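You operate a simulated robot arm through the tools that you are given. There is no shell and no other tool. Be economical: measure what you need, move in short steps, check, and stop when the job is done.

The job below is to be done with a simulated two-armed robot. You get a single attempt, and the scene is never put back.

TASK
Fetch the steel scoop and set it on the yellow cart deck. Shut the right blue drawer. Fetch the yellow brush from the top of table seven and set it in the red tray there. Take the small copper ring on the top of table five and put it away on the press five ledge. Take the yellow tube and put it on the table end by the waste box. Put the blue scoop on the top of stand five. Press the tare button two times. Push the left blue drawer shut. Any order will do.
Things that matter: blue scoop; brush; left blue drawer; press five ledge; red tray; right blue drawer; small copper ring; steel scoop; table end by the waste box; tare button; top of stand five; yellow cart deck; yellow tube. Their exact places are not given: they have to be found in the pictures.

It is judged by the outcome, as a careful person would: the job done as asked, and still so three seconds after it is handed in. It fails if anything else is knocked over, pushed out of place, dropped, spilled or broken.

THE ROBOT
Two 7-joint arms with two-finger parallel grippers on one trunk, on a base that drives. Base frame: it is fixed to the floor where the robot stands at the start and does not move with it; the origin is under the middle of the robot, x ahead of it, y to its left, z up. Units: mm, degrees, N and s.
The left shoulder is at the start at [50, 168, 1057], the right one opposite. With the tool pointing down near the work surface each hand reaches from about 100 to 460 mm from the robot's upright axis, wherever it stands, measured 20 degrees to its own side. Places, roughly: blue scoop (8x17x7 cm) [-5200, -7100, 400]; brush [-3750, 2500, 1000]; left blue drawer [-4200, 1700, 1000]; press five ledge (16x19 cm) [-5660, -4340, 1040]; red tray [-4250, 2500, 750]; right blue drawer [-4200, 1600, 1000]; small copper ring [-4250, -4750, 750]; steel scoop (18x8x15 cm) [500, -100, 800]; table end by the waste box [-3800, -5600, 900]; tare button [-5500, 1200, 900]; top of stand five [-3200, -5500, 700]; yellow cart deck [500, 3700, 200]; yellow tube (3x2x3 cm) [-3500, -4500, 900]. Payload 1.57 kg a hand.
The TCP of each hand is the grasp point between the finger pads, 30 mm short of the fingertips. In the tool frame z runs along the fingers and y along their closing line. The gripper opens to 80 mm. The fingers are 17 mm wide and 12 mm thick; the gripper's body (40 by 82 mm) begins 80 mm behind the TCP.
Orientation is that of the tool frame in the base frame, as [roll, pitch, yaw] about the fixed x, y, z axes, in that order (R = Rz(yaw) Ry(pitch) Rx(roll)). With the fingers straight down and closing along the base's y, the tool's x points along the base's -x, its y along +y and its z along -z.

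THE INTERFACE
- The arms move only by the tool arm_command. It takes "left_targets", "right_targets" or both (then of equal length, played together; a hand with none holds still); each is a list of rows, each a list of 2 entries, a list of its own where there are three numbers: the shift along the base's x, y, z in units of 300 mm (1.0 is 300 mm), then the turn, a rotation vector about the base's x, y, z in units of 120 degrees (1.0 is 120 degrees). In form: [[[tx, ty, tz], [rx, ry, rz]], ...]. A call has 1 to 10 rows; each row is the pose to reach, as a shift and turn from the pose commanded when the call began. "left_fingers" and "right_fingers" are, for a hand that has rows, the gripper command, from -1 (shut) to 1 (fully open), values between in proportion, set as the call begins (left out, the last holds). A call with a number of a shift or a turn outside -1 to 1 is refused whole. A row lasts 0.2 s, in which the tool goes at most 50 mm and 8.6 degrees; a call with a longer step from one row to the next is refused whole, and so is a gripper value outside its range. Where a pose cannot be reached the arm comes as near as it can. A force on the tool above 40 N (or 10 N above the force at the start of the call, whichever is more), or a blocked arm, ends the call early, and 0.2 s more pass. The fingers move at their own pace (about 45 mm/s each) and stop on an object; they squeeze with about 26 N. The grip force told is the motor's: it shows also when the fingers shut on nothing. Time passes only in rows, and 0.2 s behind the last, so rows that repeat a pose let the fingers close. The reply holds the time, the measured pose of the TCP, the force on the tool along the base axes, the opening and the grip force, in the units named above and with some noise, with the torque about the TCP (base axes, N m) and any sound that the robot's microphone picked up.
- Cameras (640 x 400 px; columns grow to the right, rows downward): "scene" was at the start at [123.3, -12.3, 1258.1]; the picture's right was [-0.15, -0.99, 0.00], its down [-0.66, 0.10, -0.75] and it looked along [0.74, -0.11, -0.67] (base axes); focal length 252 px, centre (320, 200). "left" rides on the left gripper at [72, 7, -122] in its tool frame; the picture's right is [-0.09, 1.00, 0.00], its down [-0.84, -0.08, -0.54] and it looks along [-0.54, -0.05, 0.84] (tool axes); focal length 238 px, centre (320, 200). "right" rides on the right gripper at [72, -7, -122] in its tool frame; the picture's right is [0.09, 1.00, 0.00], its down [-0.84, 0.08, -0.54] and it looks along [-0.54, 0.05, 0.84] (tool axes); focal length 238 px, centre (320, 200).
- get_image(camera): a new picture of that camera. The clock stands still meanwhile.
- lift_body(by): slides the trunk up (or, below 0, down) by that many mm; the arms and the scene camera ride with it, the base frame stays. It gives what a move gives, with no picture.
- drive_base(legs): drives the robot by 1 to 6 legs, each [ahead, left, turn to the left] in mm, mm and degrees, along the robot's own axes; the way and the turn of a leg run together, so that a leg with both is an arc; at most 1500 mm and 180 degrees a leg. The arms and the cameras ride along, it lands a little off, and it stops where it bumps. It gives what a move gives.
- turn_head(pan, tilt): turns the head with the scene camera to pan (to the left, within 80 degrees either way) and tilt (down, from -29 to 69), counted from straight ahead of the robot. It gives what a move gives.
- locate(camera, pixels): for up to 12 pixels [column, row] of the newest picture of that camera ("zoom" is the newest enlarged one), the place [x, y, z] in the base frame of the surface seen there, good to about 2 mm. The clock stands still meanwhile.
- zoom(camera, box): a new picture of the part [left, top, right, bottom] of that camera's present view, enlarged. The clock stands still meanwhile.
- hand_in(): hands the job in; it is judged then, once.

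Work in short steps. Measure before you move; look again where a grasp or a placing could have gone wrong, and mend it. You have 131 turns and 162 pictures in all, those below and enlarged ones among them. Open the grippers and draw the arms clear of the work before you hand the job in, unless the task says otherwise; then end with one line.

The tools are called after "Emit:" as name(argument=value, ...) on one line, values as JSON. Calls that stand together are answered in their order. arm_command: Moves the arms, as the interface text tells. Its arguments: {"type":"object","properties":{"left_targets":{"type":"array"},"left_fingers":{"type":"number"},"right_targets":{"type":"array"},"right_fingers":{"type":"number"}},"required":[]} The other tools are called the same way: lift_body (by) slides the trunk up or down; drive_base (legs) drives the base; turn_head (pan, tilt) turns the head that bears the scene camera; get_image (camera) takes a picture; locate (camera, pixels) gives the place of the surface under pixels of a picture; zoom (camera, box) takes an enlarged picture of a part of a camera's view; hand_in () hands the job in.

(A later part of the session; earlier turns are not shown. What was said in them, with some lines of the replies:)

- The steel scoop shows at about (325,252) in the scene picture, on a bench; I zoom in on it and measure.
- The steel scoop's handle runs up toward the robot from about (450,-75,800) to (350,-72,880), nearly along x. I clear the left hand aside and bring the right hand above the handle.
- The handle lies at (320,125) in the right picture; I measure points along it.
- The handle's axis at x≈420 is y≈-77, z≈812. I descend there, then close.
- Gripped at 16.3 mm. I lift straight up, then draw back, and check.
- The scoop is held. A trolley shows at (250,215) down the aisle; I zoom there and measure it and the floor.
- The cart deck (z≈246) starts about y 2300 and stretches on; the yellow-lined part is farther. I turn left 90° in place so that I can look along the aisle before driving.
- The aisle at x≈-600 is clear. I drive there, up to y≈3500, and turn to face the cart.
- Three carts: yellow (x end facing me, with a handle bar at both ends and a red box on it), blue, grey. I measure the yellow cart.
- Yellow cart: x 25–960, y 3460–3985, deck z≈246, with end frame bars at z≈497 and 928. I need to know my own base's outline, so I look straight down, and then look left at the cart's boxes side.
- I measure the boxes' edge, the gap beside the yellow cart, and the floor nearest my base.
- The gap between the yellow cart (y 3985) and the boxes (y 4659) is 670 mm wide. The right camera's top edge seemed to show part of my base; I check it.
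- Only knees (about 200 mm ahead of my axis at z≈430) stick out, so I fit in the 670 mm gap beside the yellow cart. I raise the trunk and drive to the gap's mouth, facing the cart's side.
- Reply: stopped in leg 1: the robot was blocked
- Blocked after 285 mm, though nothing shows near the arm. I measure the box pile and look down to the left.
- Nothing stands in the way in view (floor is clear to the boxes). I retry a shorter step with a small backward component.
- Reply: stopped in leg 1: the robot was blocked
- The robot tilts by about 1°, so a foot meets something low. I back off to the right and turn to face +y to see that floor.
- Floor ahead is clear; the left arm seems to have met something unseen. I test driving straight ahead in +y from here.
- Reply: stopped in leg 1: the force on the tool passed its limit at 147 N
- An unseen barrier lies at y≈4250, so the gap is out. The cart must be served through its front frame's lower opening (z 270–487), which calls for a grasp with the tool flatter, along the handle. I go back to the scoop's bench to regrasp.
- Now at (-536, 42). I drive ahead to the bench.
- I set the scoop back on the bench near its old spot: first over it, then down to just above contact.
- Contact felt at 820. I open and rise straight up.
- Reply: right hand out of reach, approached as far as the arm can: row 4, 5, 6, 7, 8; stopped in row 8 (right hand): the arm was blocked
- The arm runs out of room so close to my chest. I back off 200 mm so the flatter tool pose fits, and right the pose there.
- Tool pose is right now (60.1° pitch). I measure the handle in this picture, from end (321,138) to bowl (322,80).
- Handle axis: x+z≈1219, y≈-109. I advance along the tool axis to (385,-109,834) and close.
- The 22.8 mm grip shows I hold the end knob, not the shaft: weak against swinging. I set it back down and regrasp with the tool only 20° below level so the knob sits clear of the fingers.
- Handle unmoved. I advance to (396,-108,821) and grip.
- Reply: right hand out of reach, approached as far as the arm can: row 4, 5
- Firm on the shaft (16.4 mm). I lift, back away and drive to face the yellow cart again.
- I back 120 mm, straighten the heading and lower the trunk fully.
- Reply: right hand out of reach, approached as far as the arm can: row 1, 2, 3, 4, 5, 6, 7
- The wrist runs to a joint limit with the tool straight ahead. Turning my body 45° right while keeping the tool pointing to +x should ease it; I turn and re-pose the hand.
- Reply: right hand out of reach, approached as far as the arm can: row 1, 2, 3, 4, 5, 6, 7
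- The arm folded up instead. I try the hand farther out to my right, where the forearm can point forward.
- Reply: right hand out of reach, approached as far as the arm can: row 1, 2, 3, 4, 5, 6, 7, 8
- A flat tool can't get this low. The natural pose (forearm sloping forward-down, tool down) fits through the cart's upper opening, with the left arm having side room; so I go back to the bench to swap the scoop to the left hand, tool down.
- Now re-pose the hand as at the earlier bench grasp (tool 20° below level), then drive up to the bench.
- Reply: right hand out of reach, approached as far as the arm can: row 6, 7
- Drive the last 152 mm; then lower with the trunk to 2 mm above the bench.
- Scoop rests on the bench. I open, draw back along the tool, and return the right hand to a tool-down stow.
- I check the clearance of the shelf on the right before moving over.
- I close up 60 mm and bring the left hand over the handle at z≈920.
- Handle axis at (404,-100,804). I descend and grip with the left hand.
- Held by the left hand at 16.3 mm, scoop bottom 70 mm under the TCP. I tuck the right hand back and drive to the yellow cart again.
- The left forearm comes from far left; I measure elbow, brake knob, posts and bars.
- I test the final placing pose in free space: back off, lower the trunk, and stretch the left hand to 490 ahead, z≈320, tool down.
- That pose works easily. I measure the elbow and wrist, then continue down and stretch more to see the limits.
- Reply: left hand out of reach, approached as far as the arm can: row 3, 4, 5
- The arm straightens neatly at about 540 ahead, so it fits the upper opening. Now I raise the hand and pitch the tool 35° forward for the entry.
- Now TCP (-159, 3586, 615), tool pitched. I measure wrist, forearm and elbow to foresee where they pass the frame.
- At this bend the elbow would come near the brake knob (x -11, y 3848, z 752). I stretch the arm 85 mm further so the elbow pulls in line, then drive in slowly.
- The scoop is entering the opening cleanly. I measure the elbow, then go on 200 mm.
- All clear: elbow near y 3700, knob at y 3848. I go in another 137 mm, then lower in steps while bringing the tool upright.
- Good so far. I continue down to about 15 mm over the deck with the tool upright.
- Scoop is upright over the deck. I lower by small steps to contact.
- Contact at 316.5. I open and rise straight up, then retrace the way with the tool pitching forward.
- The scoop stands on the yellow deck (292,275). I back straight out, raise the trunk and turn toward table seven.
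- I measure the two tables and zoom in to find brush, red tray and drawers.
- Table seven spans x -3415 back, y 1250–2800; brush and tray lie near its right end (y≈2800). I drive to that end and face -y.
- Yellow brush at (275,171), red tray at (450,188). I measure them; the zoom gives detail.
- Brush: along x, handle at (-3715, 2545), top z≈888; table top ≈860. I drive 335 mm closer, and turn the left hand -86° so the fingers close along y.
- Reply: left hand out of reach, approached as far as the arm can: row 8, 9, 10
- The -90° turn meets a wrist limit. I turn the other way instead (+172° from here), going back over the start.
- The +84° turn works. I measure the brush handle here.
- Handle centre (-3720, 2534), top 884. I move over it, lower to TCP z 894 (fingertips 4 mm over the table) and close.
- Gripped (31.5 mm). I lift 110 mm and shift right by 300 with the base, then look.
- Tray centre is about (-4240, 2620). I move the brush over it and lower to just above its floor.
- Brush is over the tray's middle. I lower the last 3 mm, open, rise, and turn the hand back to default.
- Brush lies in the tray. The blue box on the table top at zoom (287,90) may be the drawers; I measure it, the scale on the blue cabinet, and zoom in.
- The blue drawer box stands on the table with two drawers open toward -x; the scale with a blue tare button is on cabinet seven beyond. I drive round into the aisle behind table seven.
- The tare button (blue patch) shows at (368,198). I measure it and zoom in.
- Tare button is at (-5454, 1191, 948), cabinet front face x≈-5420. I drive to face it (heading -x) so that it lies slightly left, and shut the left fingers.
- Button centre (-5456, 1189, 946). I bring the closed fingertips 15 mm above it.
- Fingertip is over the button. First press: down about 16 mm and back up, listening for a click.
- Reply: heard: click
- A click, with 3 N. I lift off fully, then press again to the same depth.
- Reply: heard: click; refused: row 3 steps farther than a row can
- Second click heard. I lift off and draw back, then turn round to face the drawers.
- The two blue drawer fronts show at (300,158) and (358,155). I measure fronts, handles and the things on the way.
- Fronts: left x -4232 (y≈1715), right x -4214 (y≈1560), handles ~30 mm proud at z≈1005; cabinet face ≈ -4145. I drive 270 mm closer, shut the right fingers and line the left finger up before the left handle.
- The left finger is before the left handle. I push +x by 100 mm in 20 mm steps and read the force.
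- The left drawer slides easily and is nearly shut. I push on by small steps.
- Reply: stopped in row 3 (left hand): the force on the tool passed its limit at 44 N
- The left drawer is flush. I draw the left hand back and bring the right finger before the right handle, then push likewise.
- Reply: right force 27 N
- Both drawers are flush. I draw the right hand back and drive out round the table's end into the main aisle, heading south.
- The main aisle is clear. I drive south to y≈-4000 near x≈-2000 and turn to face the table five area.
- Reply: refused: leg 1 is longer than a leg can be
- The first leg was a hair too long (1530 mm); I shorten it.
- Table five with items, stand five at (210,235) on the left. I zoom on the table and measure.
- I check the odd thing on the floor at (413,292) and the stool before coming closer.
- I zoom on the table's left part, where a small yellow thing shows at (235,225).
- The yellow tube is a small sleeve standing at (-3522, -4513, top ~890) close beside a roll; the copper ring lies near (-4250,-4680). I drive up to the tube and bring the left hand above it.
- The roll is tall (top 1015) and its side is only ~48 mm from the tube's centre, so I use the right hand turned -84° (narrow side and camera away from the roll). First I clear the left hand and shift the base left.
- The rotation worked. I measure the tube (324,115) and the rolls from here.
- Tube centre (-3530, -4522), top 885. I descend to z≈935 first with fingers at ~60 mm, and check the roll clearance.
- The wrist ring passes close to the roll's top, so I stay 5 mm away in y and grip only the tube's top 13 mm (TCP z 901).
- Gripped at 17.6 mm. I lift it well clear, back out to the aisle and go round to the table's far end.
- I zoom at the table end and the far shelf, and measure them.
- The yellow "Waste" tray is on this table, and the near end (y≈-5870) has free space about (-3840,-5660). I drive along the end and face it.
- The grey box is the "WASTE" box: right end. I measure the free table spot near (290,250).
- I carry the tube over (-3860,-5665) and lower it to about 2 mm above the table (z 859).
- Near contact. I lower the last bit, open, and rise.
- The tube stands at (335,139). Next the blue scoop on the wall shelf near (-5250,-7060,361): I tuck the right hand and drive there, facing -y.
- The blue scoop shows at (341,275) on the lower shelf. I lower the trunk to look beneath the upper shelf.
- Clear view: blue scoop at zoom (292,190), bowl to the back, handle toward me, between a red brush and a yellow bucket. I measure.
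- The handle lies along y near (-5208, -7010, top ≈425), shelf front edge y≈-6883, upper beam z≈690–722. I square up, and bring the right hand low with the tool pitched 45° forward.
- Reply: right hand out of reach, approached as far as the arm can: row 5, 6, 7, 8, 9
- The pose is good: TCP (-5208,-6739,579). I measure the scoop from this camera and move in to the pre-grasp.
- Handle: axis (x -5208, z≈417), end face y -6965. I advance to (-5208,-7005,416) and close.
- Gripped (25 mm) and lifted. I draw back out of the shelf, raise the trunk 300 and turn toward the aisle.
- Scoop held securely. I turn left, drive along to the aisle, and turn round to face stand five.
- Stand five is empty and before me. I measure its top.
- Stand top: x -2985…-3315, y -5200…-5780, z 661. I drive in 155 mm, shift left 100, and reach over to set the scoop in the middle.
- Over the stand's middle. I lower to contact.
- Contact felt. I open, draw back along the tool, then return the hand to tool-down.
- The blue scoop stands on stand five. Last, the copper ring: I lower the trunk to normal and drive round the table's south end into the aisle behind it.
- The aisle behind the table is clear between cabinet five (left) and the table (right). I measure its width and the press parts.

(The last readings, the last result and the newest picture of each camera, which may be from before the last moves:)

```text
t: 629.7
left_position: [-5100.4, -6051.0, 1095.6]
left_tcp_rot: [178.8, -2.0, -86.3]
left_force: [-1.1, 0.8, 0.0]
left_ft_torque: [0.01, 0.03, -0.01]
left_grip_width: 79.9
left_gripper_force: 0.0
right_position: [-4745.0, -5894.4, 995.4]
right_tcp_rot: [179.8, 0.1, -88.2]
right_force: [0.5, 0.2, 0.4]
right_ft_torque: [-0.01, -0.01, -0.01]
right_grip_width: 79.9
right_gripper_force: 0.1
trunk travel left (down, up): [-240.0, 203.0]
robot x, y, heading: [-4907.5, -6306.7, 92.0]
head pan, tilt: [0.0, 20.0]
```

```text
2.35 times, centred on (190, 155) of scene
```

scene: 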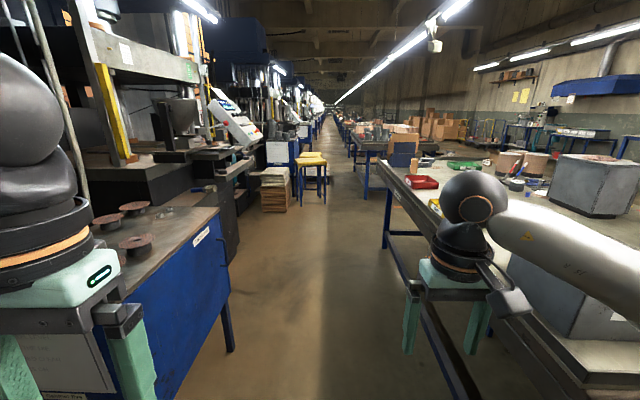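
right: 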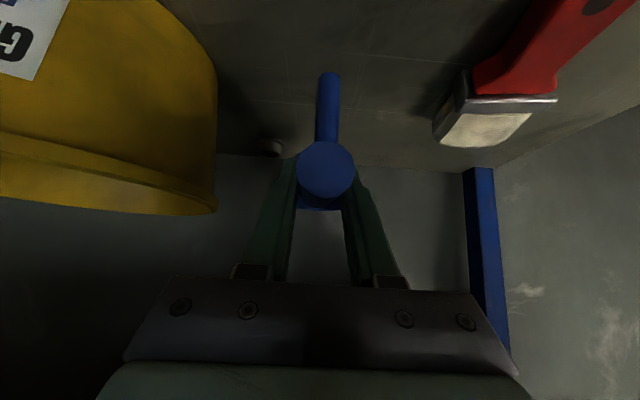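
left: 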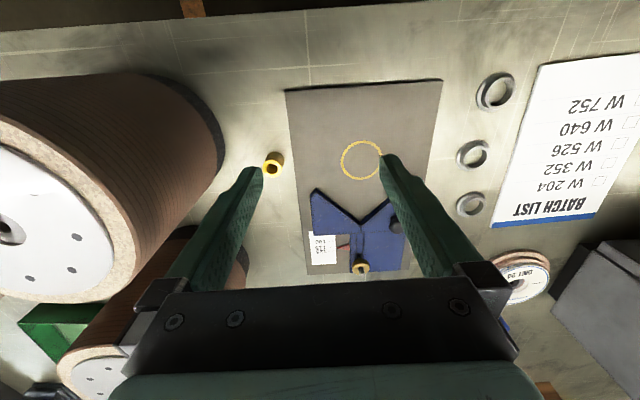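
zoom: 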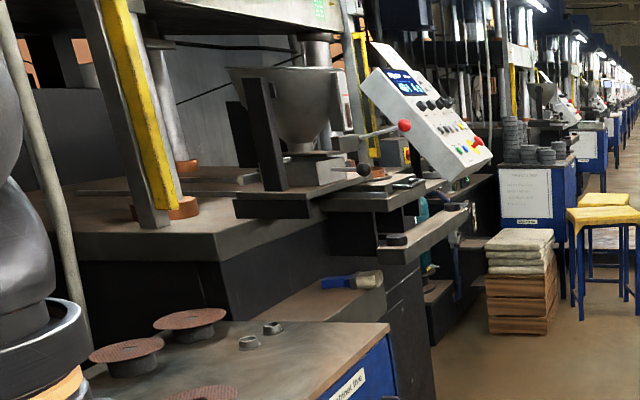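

I drive up the aisle to y≈-4600, and look at the ring on the right and the press on the left.

Emit:
drive_base(legs=[[1490, 0, -2], [170, 0, 0]])

Emit:
turn_head(pan=-60, tilt=35)

Emit:
get_image(camera="scene")

Emit:
turn_head(pan=70, tilt=25)

Emit:
get_image(camera="scene")

```text
t: 638.0
left_position: [-5102.5, -4408.5, 1094.9]
left_tcp_rot: [178.7, -2.0, -89.1]
left_force: [-0.7, -0.9, -0.1]
left_ft_torque: [-0.01, -0.01, -0.02]
left_grip_width: 79.9
left_gripper_force: 0.0
right_position: [-4739.4, -4270.9, 995.5]
right_tcp_rot: [179.8, 0.1, -90.9]
right_force: [0.0, 0.2, -0.4]
right_ft_torque: [-0.02, 0.0, 0.01]
right_grip_width: 79.9
right_gripper_force: 0.0
trunk travel left (down, up): [-240.0, 203.0]
robot x, y, heading: [-4918.8, -4676.7, 89.4]
head pan, tilt: [0.0, 20.0]
```

```text
t: 639.3
left_position: [-5102.7, -4409.1, 1095.1]
left_tcp_rot: [178.8, -2.0, -89.2]
left_force: [-0.2, -0.1, 1.5]
left_ft_torque: [0.01, -0.02, -0.02]
left_grip_width: 80.1
left_gripper_force: 0.1
right_position: [-4740.4, -4270.7, 997.0]
right_tcp_rot: [179.8, 0.2, -91.1]
right_force: [-0.1, 0.4, 0.0]
right_ft_torque: [-0.01, 0.04, 0.03]
right_grip_width: 79.8
right_gripper_force: 0.1
trunk travel left (down, up): [-240.0, 203.0]
robot x, y, heading: [-4920.1, -4677.9, 89.3]
head pan, tilt: [-60.0, 35.0]
```

```text
54 pictures are left
```

scene: 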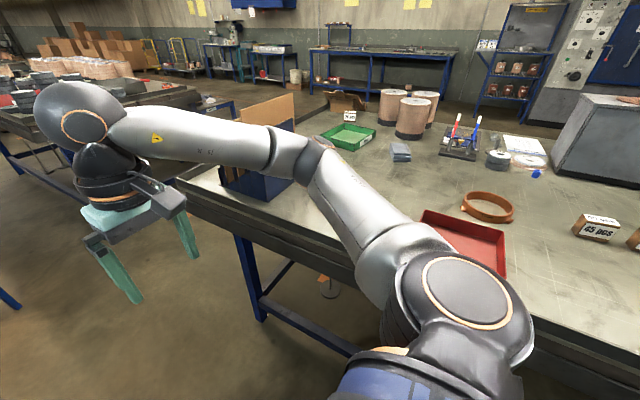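

```text
t: 641.4
left_position: [-5102.2, -4409.8, 1095.1]
left_tcp_rot: [178.7, -2.0, -89.1]
left_force: [0.4, 0.4, 0.5]
left_ft_torque: [-0.02, -0.03, 0.04]
left_grip_width: 80.0
left_gripper_force: 0.1
right_position: [-4739.2, -4271.0, 997.2]
right_tcp_rot: [179.7, 0.1, -91.0]
right_force: [-0.2, 1.0, -0.7]
right_ft_torque: [0.03, 0.01, 0.0]
right_grip_width: 79.7
right_gripper_force: 0.1
trunk travel left (down, up): [-240.0, 203.0]
robot x, y, heading: [-4924.5, -4677.5, 89.6]
head pan, tilt: [70.0, 25.0]
```

```text
53 pictures are left
```

scene: 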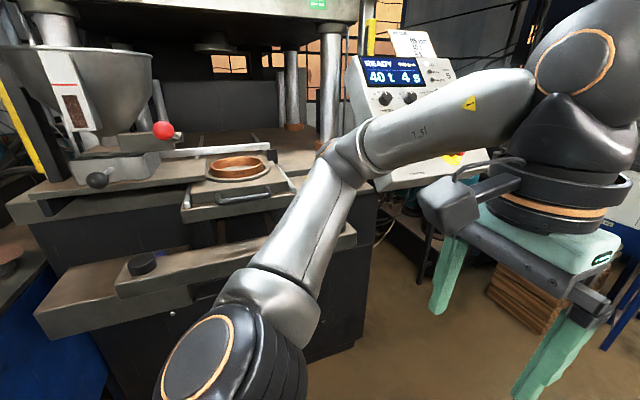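

The copper ring lies on the table by the red tray (487,207). I turn to face the table and measure it.

Emit:
drive_base(legs=[[0, 0, -89.6]])

Emit:
turn_head(pan=0, tilt=40)

Emit:
get_image(camera="scene")

```text
t: 645.7
left_position: [-4649.9, -4498.1, 1095.0]
left_tcp_rot: [178.6, -2.0, 179.7]
left_force: [-1.1, 0.6, 0.4]
left_ft_torque: [0.01, -0.03, 0.01]
left_grip_width: 79.9
left_gripper_force: 0.0
right_position: [-4517.1, -4864.5, 995.5]
right_tcp_rot: [179.8, 0.2, 177.9]
right_force: [-0.7, 0.2, -0.8]
right_ft_torque: [-0.01, 0.0, -0.02]
right_grip_width: 80.3
right_gripper_force: 0.1
trunk travel left (down, up): [-240.0, 203.0]
robot x, y, heading: [-4919.3, -4677.6, -2.0]
head pan, tilt: [70.0, 25.0]
```

```text
t: 647.1
left_position: [-4649.7, -4498.7, 1096.1]
left_tcp_rot: [178.7, -1.9, 179.7]
left_force: [-0.5, -0.2, -0.3]
left_ft_torque: [0.02, 0.0, -0.01]
left_grip_width: 80.0
left_gripper_force: 0.0
right_position: [-4518.8, -4864.2, 995.3]
right_tcp_rot: [179.8, 0.1, 178.0]
right_force: [0.2, 0.0, 0.4]
right_ft_torque: [0.01, 0.04, 0.0]
right_grip_width: 80.4
right_gripper_force: 0.1
trunk travel left (down, up): [-240.0, 203.0]
robot x, y, heading: [-4919.1, -4676.6, -2.0]
head pan, tilt: [0.0, 40.0]
```

```text
52 pictures are left
```

scene: 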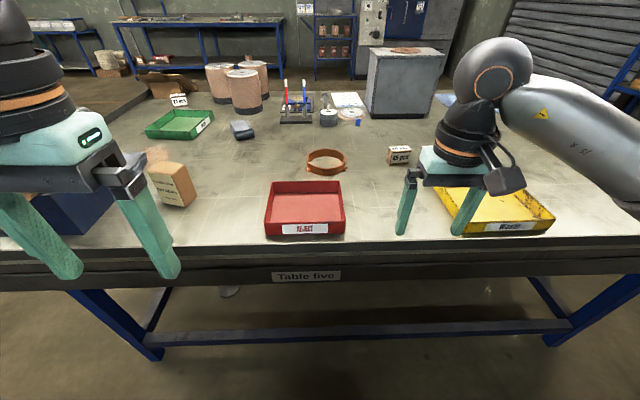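

Emit:
locate(camera="scene", pixels=[[326, 171], [326, 150], [308, 160], [346, 160], [326, 162], [305, 210], [305, 240], [300, 262], [322, 175], [300, 188]])

Emit:
zoom(camera="scene", box=[280, 130, 380, 200])

```text
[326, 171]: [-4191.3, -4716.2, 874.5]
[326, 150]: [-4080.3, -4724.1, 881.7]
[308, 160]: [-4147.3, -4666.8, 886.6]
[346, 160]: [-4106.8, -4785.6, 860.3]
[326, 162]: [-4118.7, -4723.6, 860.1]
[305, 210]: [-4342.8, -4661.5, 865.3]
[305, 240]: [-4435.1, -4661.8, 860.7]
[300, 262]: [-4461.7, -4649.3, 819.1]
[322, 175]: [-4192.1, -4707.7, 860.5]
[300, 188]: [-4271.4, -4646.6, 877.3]
```

```text
5.71 times, centred on (330, 165) of scene
```

zoom: 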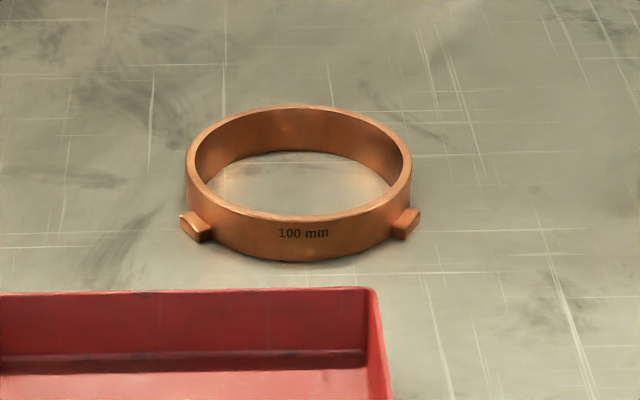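

The ring (marked 100 mm) spans x -4191…-4078, y -4790…-4660, z 860–887. I drive closer and bring the left hand over its left wall, tucking the right hand.

Emit:
arm_command(right_targets=[[[-0.13, 0, 0.05], [0, 0, 0]], [[-0.26, 0, 0.1], [0, 0, 0]], [[-0.39, 0, 0.15], [0, 0, 0]], [[-0.5, 0, 0.2], [0, 0, 0]]])

Emit:
drive_base(legs=[[245, -80, 2]])

Emit:
arm_command(left_targets=[[[0.1, -0.08, 0], [0, 0, 0]], [[0.24, -0.16, 0], [0, 0, 0]], [[0.38, -0.22, 0], [0, 0, 0]], [[0.52, -0.25, -0.05], [0, 0, 0]], [[0.66, -0.25, -0.1], [0, 0, 0]], [[0.8, -0.25, -0.15], [0, 0, 0]], [[0.93, -0.25, -0.2], [0, 0, 0]], [[0.93, -0.25, -0.3], [0, 0, 0]]])

Emit:
get_image(camera="left")

```text
t: 648.1
left_position: [-4648.6, -4498.2, 1096.2]
left_tcp_rot: [178.8, -2.0, 179.6]
left_force: [-0.1, 0.4, 0.1]
left_ft_torque: [0.01, 0.0, 0.02]
left_grip_width: 79.9
left_gripper_force: 0.1
right_position: [-4667.5, -4866.5, 1057.1]
right_tcp_rot: [180.0, 0.1, 177.8]
right_force: [-0.4, -0.3, -0.1]
right_ft_torque: [-0.05, -0.01, 0.01]
right_grip_width: 80.1
right_gripper_force: 0.0
trunk travel left (down, up): [-240.0, 203.0]
robot x, y, heading: [-4916.7, -4674.7, -1.9]
head pan, tilt: [0.0, 40.0]
```

```text
t: 650.0
left_position: [-4416.3, -4576.0, 1096.3]
left_tcp_rot: [178.8, -2.2, -178.4]
left_force: [0.2, -0.3, 0.1]
left_ft_torque: [-0.04, 0.01, 0.0]
left_grip_width: 80.1
left_gripper_force: 0.1
right_position: [-4421.9, -4943.5, 1057.6]
right_tcp_rot: [179.8, -0.1, 179.6]
right_force: [-0.8, -0.1, -0.2]
right_ft_torque: [0.02, 0.01, -0.01]
right_grip_width: 79.9
right_gripper_force: 0.1
trunk travel left (down, up): [-240.0, 203.0]
robot x, y, heading: [-4680.1, -4763.8, 0.1]
head pan, tilt: [0.0, 40.0]
```

```text
t: 651.8
left_position: [-4137.8, -4651.0, 1005.7]
left_tcp_rot: [178.8, -2.0, -178.6]
left_force: [1.3, 0.0, -0.1]
left_ft_torque: [-0.01, 0.0, -0.01]
left_grip_width: 80.0
left_gripper_force: 0.0
right_position: [-4423.0, -4943.5, 1056.9]
right_tcp_rot: [179.9, 0.1, 179.7]
right_force: [0.4, 0.0, -0.1]
right_ft_torque: [0.02, -0.01, -0.03]
right_grip_width: 80.2
right_gripper_force: 0.1
trunk travel left (down, up): [-240.0, 203.0]
robot x, y, heading: [-4681.9, -4761.6, -0.3]
head pan, tilt: [0.0, 40.0]
```

```text
50 pictures are left
```

left: 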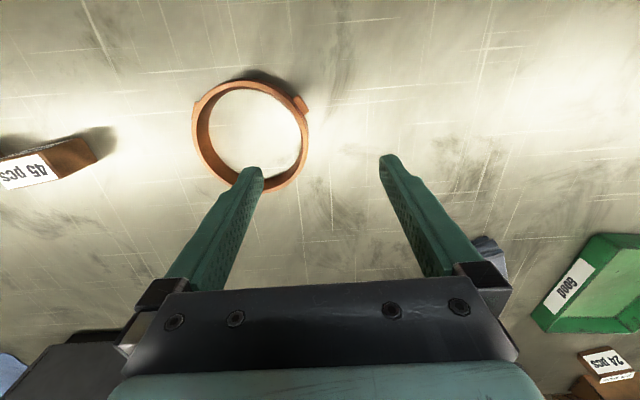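

I measure the ring's left wall (image right side), lug and centre.

Emit:
locate(camera="left", pixels=[[305, 150], [303, 140], [302, 104], [300, 165], [195, 130], [250, 87], [285, 185], [250, 140], [306, 125], [193, 105]])

```text
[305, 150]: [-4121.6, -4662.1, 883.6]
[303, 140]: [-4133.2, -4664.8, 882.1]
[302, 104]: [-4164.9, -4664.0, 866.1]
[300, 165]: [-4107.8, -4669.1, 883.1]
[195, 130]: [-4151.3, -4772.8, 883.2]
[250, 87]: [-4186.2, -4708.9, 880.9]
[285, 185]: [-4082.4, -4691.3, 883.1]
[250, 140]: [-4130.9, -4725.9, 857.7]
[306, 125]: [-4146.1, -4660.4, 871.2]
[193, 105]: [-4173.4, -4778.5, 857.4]
```

Wall target at (-4122,-4665), lug well clear. I straddle the wall, descend to TCP z 893 and close.

Emit:
arm_command(left_targets=[[[0.053, -0.047, -0.05], [0, 0, 0]], [[0.053, -0.047, -0.2], [0, 0, 0]], [[0.053, -0.047, -0.32], [0, 0, 0]], [[0.053, -0.047, -0.375], [0, 0, 0]], [[0.053, -0.047, -0.375], [0, 0, 0]]])

Emit:
arm_command(left_targets=[[[0, 0, 0], [0, 0, 0]], [[0, 0, 0], [0, 0, 0]], [[0, 0, 0], [0, 0, 0]], [[0, 0, 0], [0, 0, 0]], [[0, 0, 0], [0, 0, 0]], [[0, 0, 0], [0, 0, 0]]], left_fingers=-1)

Emit:
get_image(camera="left")

```text
t: 653.0
left_position: [-4120.4, -4664.5, 892.8]
left_tcp_rot: [178.8, -2.0, -178.5]
left_force: [-0.4, 0.4, -0.2]
left_ft_torque: [-0.01, 0.0, 0.03]
left_grip_width: 80.0
left_gripper_force: 0.1
right_position: [-4422.3, -4942.6, 1055.9]
right_tcp_rot: [179.8, 0.1, 179.6]
right_force: [0.4, -0.5, -0.2]
right_ft_torque: [0.05, 0.0, 0.03]
right_grip_width: 79.9
right_gripper_force: 0.0
trunk travel left (down, up): [-240.0, 203.0]
robot x, y, heading: [-4681.9, -4765.7, 0.2]
head pan, tilt: [0.0, 40.0]
```

```text
t: 654.4
left_position: [-4119.6, -4664.3, 893.7]
left_tcp_rot: [178.8, -2.0, -178.5]
left_force: [-0.4, -0.8, -0.1]
left_ft_torque: [-0.47, 0.05, -0.19]
left_grip_width: 7.6
left_gripper_force: 26.8
right_position: [-4422.6, -4943.0, 1055.9]
right_tcp_rot: [179.9, 0.1, 179.6]
right_force: [0.0, 0.4, 0.7]
right_ft_torque: [0.02, 0.0, -0.01]
right_grip_width: 79.8
right_gripper_force: 0.1
trunk travel left (down, up): [-240.0, 203.0]
robot x, y, heading: [-4680.7, -4763.3, 0.2]
head pan, tilt: [0.0, 40.0]
```

```text
49 pictures are left
```

left: 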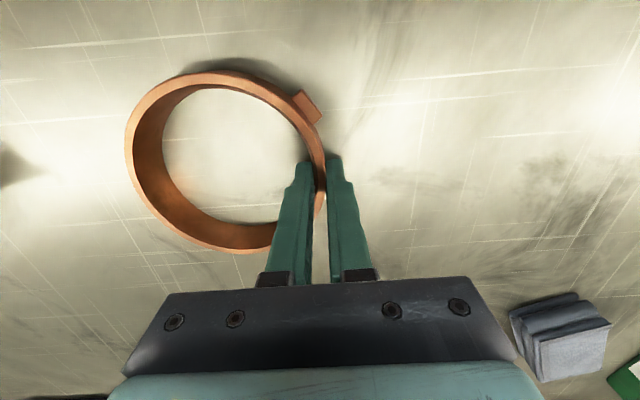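

Wall gripped (7.6 mm). I lift 190 mm, draw it back and check it hangs level.

Emit:
arm_command(left_targets=[[[0, 0, 0.06], [0, 0, 0]], [[0, 0, 0.18], [0, 0, 0]], [[0, 0, 0.33], [0, 0, 0]], [[0, 0, 0.48], [0, 0, 0]], [[0, 0, 0.62], [0, 0, 0]], [[-0.14, 0.0, 0.66], [0, 0, 0]], [[-0.3, 0.0, 0.66], [0, 0, 0]], [[-0.45, 0.03, 0.66], [0, 0, 0]], [[-0.6, 0.08, 0.66], [0, 0, 0]]])

Emit:
get_image(camera="left")

Emit:
drive_base(legs=[[-240, 0, 0], [0, 0, 180]])

Emit:
turn_head(pan=0, tilt=30)

Emit:
get_image(camera="scene")

```text
t: 656.4
left_position: [-4303.8, -4640.7, 1089.9]
left_tcp_rot: [178.7, -2.0, -178.4]
left_force: [0.4, -0.1, -6.1]
left_ft_torque: [0.38, -0.03, 0.0]
left_grip_width: 7.2
left_gripper_force: 26.1
right_position: [-4421.9, -4943.8, 1056.5]
right_tcp_rot: [179.9, 0.1, 179.6]
right_force: [0.7, 0.9, 1.0]
right_ft_torque: [0.02, -0.01, 0.0]
right_grip_width: 80.3
right_gripper_force: 0.0
trunk travel left (down, up): [-240.0, 203.0]
robot x, y, heading: [-4682.2, -4760.1, -0.3]
head pan, tilt: [0.0, 40.0]
```

```text
48 pictures are left
```

left: 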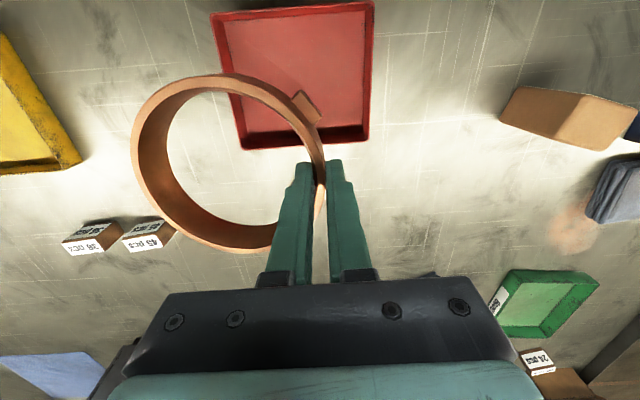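

```text
t: 665.4
left_position: [-5306.5, -4858.4, 1089.1]
left_tcp_rot: [178.6, -2.2, -1.6]
left_force: [0.2, 0.0, -7.0]
left_ft_torque: [-0.35, 0.02, -0.01]
left_grip_width: 7.3
left_gripper_force: 25.6
right_position: [-5170.9, -4566.3, 1057.2]
right_tcp_rot: [179.9, 0.0, -3.4]
right_force: [-0.8, 0.3, 0.3]
right_ft_torque: [0.0, -0.01, 0.01]
right_grip_width: 80.0
right_gripper_force: 0.1
trunk travel left (down, up): [-240.0, 203.0]
robot x, y, heading: [-4920.7, -4762.6, 176.9]
head pan, tilt: [0.0, 40.0]
```

```text
t: 666.1
left_position: [-5307.4, -4858.9, 1090.5]
left_tcp_rot: [178.7, -2.1, -1.7]
left_force: [0.3, -0.5, -6.8]
left_ft_torque: [-0.35, 0.0, 0.03]
left_grip_width: 7.3
left_gripper_force: 26.0
right_position: [-5171.8, -4563.6, 1056.2]
right_tcp_rot: [179.7, 0.0, -3.4]
right_force: [0.5, 0.0, 0.2]
right_ft_torque: [0.03, 0.0, -0.01]
right_grip_width: 79.8
right_gripper_force: 0.1
trunk travel left (down, up): [-240.0, 203.0]
robot x, y, heading: [-4919.5, -4762.2, 177.1]
head pan, tilt: [0.0, 30.0]
```

```text
47 pictures are left
```

scene: 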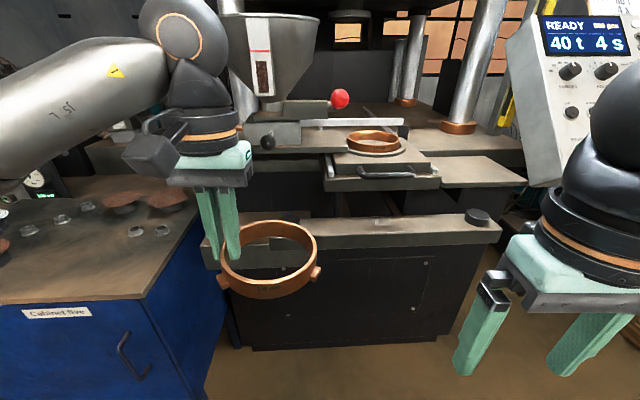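

The ring hangs level. The flat grey plate at (485,172), right of the press's tray, looks like the ledge; I measure it.

Emit:
locate(camera="scene", pixels=[[485, 172], [445, 162], [525, 180], [460, 185], [500, 160], [380, 172], [410, 185], [475, 214], [350, 230], [480, 135], [535, 150], [375, 135]])

Emit:
zoom(camera="scene", box=[320, 90, 580, 260])

```text
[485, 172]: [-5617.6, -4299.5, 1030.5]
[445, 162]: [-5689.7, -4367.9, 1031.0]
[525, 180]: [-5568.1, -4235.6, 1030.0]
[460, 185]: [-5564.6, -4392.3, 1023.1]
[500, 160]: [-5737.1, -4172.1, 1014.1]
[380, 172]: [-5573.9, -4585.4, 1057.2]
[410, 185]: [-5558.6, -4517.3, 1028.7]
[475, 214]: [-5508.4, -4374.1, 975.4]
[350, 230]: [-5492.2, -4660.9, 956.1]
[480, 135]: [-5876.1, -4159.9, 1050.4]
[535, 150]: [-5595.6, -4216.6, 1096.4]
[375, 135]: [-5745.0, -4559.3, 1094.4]
```

```text
2.35 times, centred on (450, 175) of scene
```

zoom: 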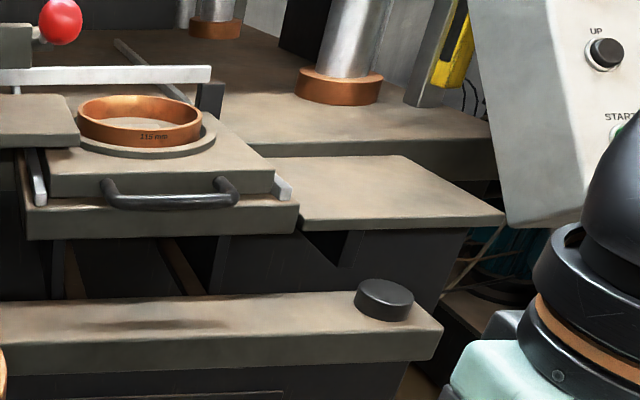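

The ledge is the plate at z≈1030, x -5564…-5720, y -4420…-4235. The ring's centre should land at about (-5640,-4325), i.e. left TCP (-5653,-4378). I raise the ring, move across in the aisle, then close in.

Emit:
arm_command(left_targets=[[[0, 0, 0.08], [0, 0, 0]], [[0, 0, 0.15], [0, 0, 0]]])

Emit:
drive_base(legs=[[0, -490, 3], [190, 0, 0]])

Emit:
get_image(camera="scene")

```text
t: 666.7
left_position: [-5307.8, -4858.4, 1135.9]
left_tcp_rot: [178.7, -2.1, -1.5]
left_force: [0.0, 0.2, -5.8]
left_ft_torque: [-0.34, 0.07, 0.01]
left_grip_width: 7.4
left_gripper_force: 26.0
right_position: [-5171.2, -4564.3, 1056.8]
right_tcp_rot: [179.7, 0.1, -3.4]
right_force: [0.3, -0.9, 0.4]
right_ft_torque: [0.01, 0.03, 0.01]
right_grip_width: 79.8
right_gripper_force: 0.1
trunk travel left (down, up): [-240.0, 203.0]
robot x, y, heading: [-4917.7, -4759.7, 176.7]
head pan, tilt: [0.0, 30.0]
```

```text
t: 672.6
left_position: [-5471.2, -4383.1, 1135.2]
left_tcp_rot: [178.6, -2.1, 1.0]
left_force: [0.2, 0.3, -6.5]
left_ft_torque: [-0.38, 0.01, 0.0]
left_grip_width: 7.2
left_gripper_force: 25.5
right_position: [-5350.1, -4084.2, 1057.3]
right_tcp_rot: [179.9, 0.0, -0.8]
right_force: [0.5, -0.8, 0.1]
right_ft_torque: [-0.03, -0.04, 0.01]
right_grip_width: 80.1
right_gripper_force: 0.0
trunk travel left (down, up): [-240.0, 203.0]
robot x, y, heading: [-5090.3, -4265.6, 179.4]
head pan, tilt: [0.0, 30.0]
```

```text
45 pictures are left
```

scene: 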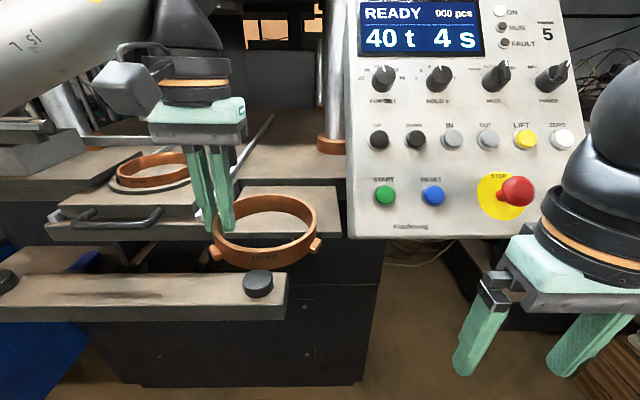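

I measure the panel's left edge, the ledge's corners and the tray's right edge from here.

Emit:
locate(camera="scene", pixels=[[350, 232], [350, 150], [338, 230], [335, 192], [250, 192], [300, 195], [208, 225], [310, 210], [330, 145], [240, 200]])

Emit:
zoom(camera="scene", box=[170, 120, 370, 290])

```text
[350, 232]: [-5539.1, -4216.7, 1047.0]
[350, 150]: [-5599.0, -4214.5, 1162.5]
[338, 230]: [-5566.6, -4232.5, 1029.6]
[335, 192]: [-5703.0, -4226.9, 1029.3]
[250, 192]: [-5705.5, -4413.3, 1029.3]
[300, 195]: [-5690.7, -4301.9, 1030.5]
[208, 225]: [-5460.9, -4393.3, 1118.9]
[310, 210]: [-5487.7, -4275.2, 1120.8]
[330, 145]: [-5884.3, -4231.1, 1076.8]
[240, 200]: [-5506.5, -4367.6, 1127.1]
```

```text
2.35 times, centred on (270, 205) of scene
```

zoom: 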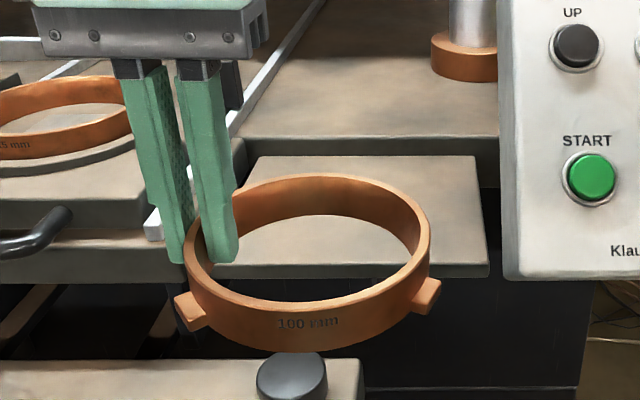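

Ledge y -4418…-4228 (panel edge at y -4215), x -5565…-5725. I close in 70 mm with the base, reach 112 mm more, and lower to 5 mm above.

Emit:
drive_base(legs=[[70, 0, 0.5]])

Emit:
arm_command(left_targets=[[[-0.1, 0.01, 0], [0, 0, 0]], [[-0.2, 0.02, 0], [0, 0, 0]], [[-0.3, 0.02, 0], [0, 0, 0]], [[-0.37, 0.02, 0], [0, 0, 0]], [[-0.37, 0.02, -0.08], [0, 0, 0]], [[-0.37, 0.02, -0.15], [0, 0, 0]]])

Emit:
zoom(camera="scene", box=[170, 120, 370, 290])

Emit:
get_image(camera="left")

```text
t: 673.7
left_position: [-5539.8, -4384.8, 1135.7]
left_tcp_rot: [178.7, -2.0, 1.7]
left_force: [0.0, 0.8, -6.1]
left_ft_torque: [-0.35, -0.05, -0.01]
left_grip_width: 7.4
left_gripper_force: 25.5
right_position: [-5421.0, -4085.8, 1057.5]
right_tcp_rot: [180.0, -0.1, -0.3]
right_force: [0.1, -0.9, 0.0]
right_ft_torque: [0.02, -0.01, 0.01]
right_grip_width: 80.1
right_gripper_force: 0.0
trunk travel left (down, up): [-240.0, 203.0]
robot x, y, heading: [-5158.9, -4268.4, 179.9]
head pan, tilt: [0.0, 30.0]
```

```text
t: 675.1
left_position: [-5652.8, -4380.0, 1088.6]
left_tcp_rot: [178.6, -2.1, 1.6]
left_force: [0.5, -0.4, -6.3]
left_ft_torque: [-0.33, 0.01, -0.01]
left_grip_width: 7.5
left_gripper_force: 25.8
right_position: [-5421.0, -4085.3, 1056.4]
right_tcp_rot: [179.9, 0.0, -0.4]
right_force: [-0.1, 0.1, -1.1]
right_ft_torque: [0.0, 0.01, 0.02]
right_grip_width: 80.2
right_gripper_force: 0.0
trunk travel left (down, up): [-240.0, 203.0]
robot x, y, heading: [-5160.1, -4268.1, 180.1]
head pan, tilt: [0.0, 30.0]
```

```text
2.35 times, centred on (270, 205) of scene
```

zoom: 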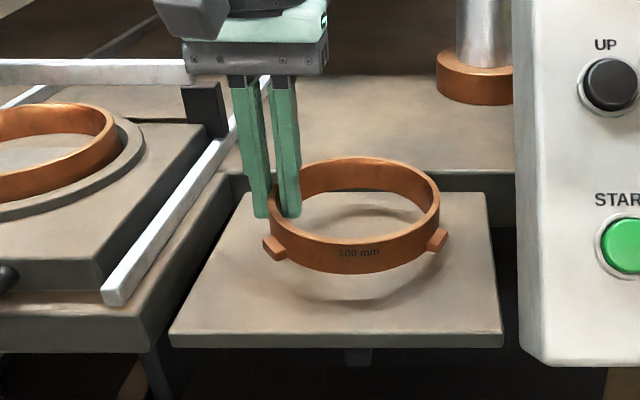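

```text
42 pictures are left
```

left: 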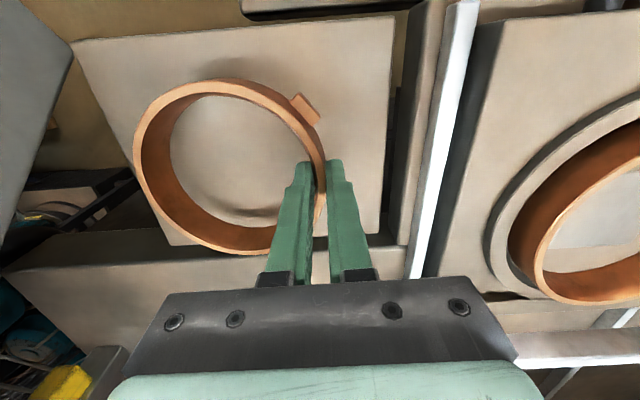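

Sideways it is centred; it sits a bit toward the back, so I shift 12 mm to the front and lower to contact.

Emit:
arm_command(left_targets=[[[0.04, 0, -0.03], [0, 0, 0]], [[0.04, 0, -0.06], [0, 0, 0]], [[0.04, 0, -0.075], [0, 0, 0]], [[0.04, 0, -0.083], [0, 0, 0]]])

Emit:
zoom(camera="scene", box=[170, 120, 370, 290])

```text
t: 676.1
left_position: [-5638.0, -4378.8, 1064.9]
left_tcp_rot: [178.8, -2.0, 1.6]
left_force: [-0.3, -1.2, 0.6]
left_ft_torque: [0.35, -0.04, 0.0]
left_grip_width: 7.5
left_gripper_force: 26.1
right_position: [-5420.4, -4086.0, 1056.6]
right_tcp_rot: [179.8, 0.1, -0.3]
right_force: [0.9, 0.3, -0.1]
right_ft_torque: [0.0, 0.02, -0.03]
right_grip_width: 80.1
right_gripper_force: 0.1
trunk travel left (down, up): [-240.0, 203.0]
robot x, y, heading: [-5160.0, -4269.4, 180.1]
head pan, tilt: [0.0, 30.0]
```

```text
2.35 times, centred on (270, 205) of scene
```

zoom: 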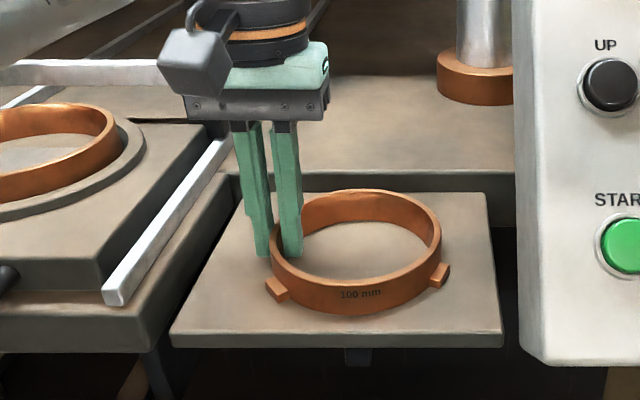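

The ring rests on the ledge (weight gone from the hand). I open only part way, rise straight up and draw back.

Emit:
arm_command(left_targets=[[[0, 0, 0], [0, 0, 0]], [[0, 0, 0], [0, 0, 0]], [[0, 0, 0], [0, 0, 0]], [[0, 0, 0.08], [0, 0, 0]], [[0, 0, 0.22], [0, 0, 0]], [[0, 0, 0.36], [0, 0, 0]], [[0.1, 0, 0.45], [0, 0, 0]], [[0.25, 0, 0.45], [0, 0, 0]], [[0.4, 0, 0.45], [0, 0, 0]], [[0.55, 0, 0.45], [0, 0, 0]]], left_fingers=-0.3)

Emit:
zoom(camera="scene", box=[170, 120, 370, 290])

```text
t: 678.3
left_position: [-5473.3, -4382.3, 1198.2]
left_tcp_rot: [178.7, -2.0, 1.7]
left_force: [0.6, 0.0, -0.3]
left_ft_torque: [0.01, 0.05, 0.0]
left_grip_width: 27.8
left_gripper_force: 0.2
right_position: [-5420.6, -4085.7, 1056.5]
right_tcp_rot: [179.9, 0.2, -0.3]
right_force: [-0.4, 0.6, 0.1]
right_ft_torque: [0.02, 0.0, 0.05]
right_grip_width: 79.9
right_gripper_force: 0.0
trunk travel left (down, up): [-240.0, 203.0]
robot x, y, heading: [-5162.3, -4266.4, 180.2]
head pan, tilt: [0.0, 30.0]
```

```text
2.35 times, centred on (270, 205) of scene
```

zoom: 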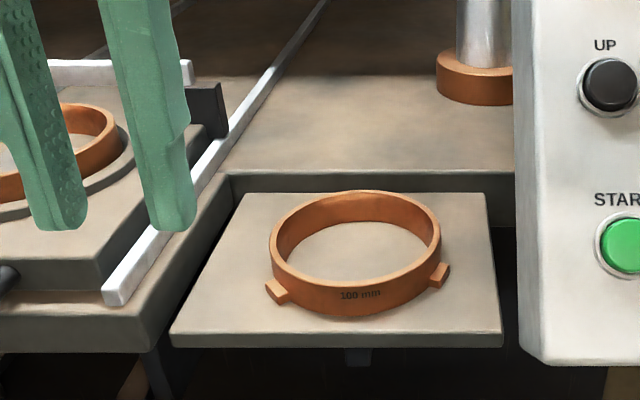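

The ring lies flat on the ledge. I back away, open the left gripper fully, and then hand in.

Emit:
drive_base(legs=[[-200, 0, 0]])

Emit:
arm_command(left_targets=[[[0, 0, 0], [0, 0, 0]], [[0, 0, 0], [0, 0, 0]], [[0, 0, 0], [0, 0, 0]], [[0, 0, 0], [0, 0, 0]]], left_fingers=1)

Emit:
hand_in()

```text
t: 679.9
left_position: [-5274.3, -4381.6, 1198.5]
left_tcp_rot: [178.7, -2.0, 1.6]
left_force: [-0.2, 0.0, 0.2]
left_ft_torque: [-0.02, 0.03, 0.02]
left_grip_width: 28.0
left_gripper_force: 0.0
right_position: [-5220.1, -4085.3, 1056.3]
right_tcp_rot: [179.8, 0.2, -0.3]
right_force: [-0.3, -0.7, -0.1]
right_ft_torque: [-0.03, 0.03, 0.0]
right_grip_width: 80.0
right_gripper_force: 0.0
trunk travel left (down, up): [-240.0, 203.0]
robot x, y, heading: [-4965.1, -4269.3, 180.1]
head pan, tilt: [0.0, 30.0]
```

```text
t: 680.9
left_position: [-5274.5, -4381.9, 1200.1]
left_tcp_rot: [178.7, -2.0, 1.6]
left_force: [-0.3, 0.2, -1.0]
left_ft_torque: [0.01, 0.04, 0.03]
left_grip_width: 79.7
left_gripper_force: 0.0
right_position: [-5220.9, -4085.0, 1055.3]
right_tcp_rot: [179.8, 0.0, -0.2]
right_force: [-0.2, 0.4, 0.0]
right_ft_torque: [-0.05, 0.0, -0.03]
right_grip_width: 80.0
right_gripper_force: 0.1
trunk travel left (down, up): [-240.0, 203.0]
robot x, y, heading: [-4966.4, -4268.8, 180.3]
head pan, tilt: [0.0, 30.0]
```

```text
The job is handed in.
```

All eight jobs are done and handed in: both scoops, the brush, ring and tube are set in their places, both blue drawers are flush, and the tare button clicked twice; I saw nothing else knocked over or moved.
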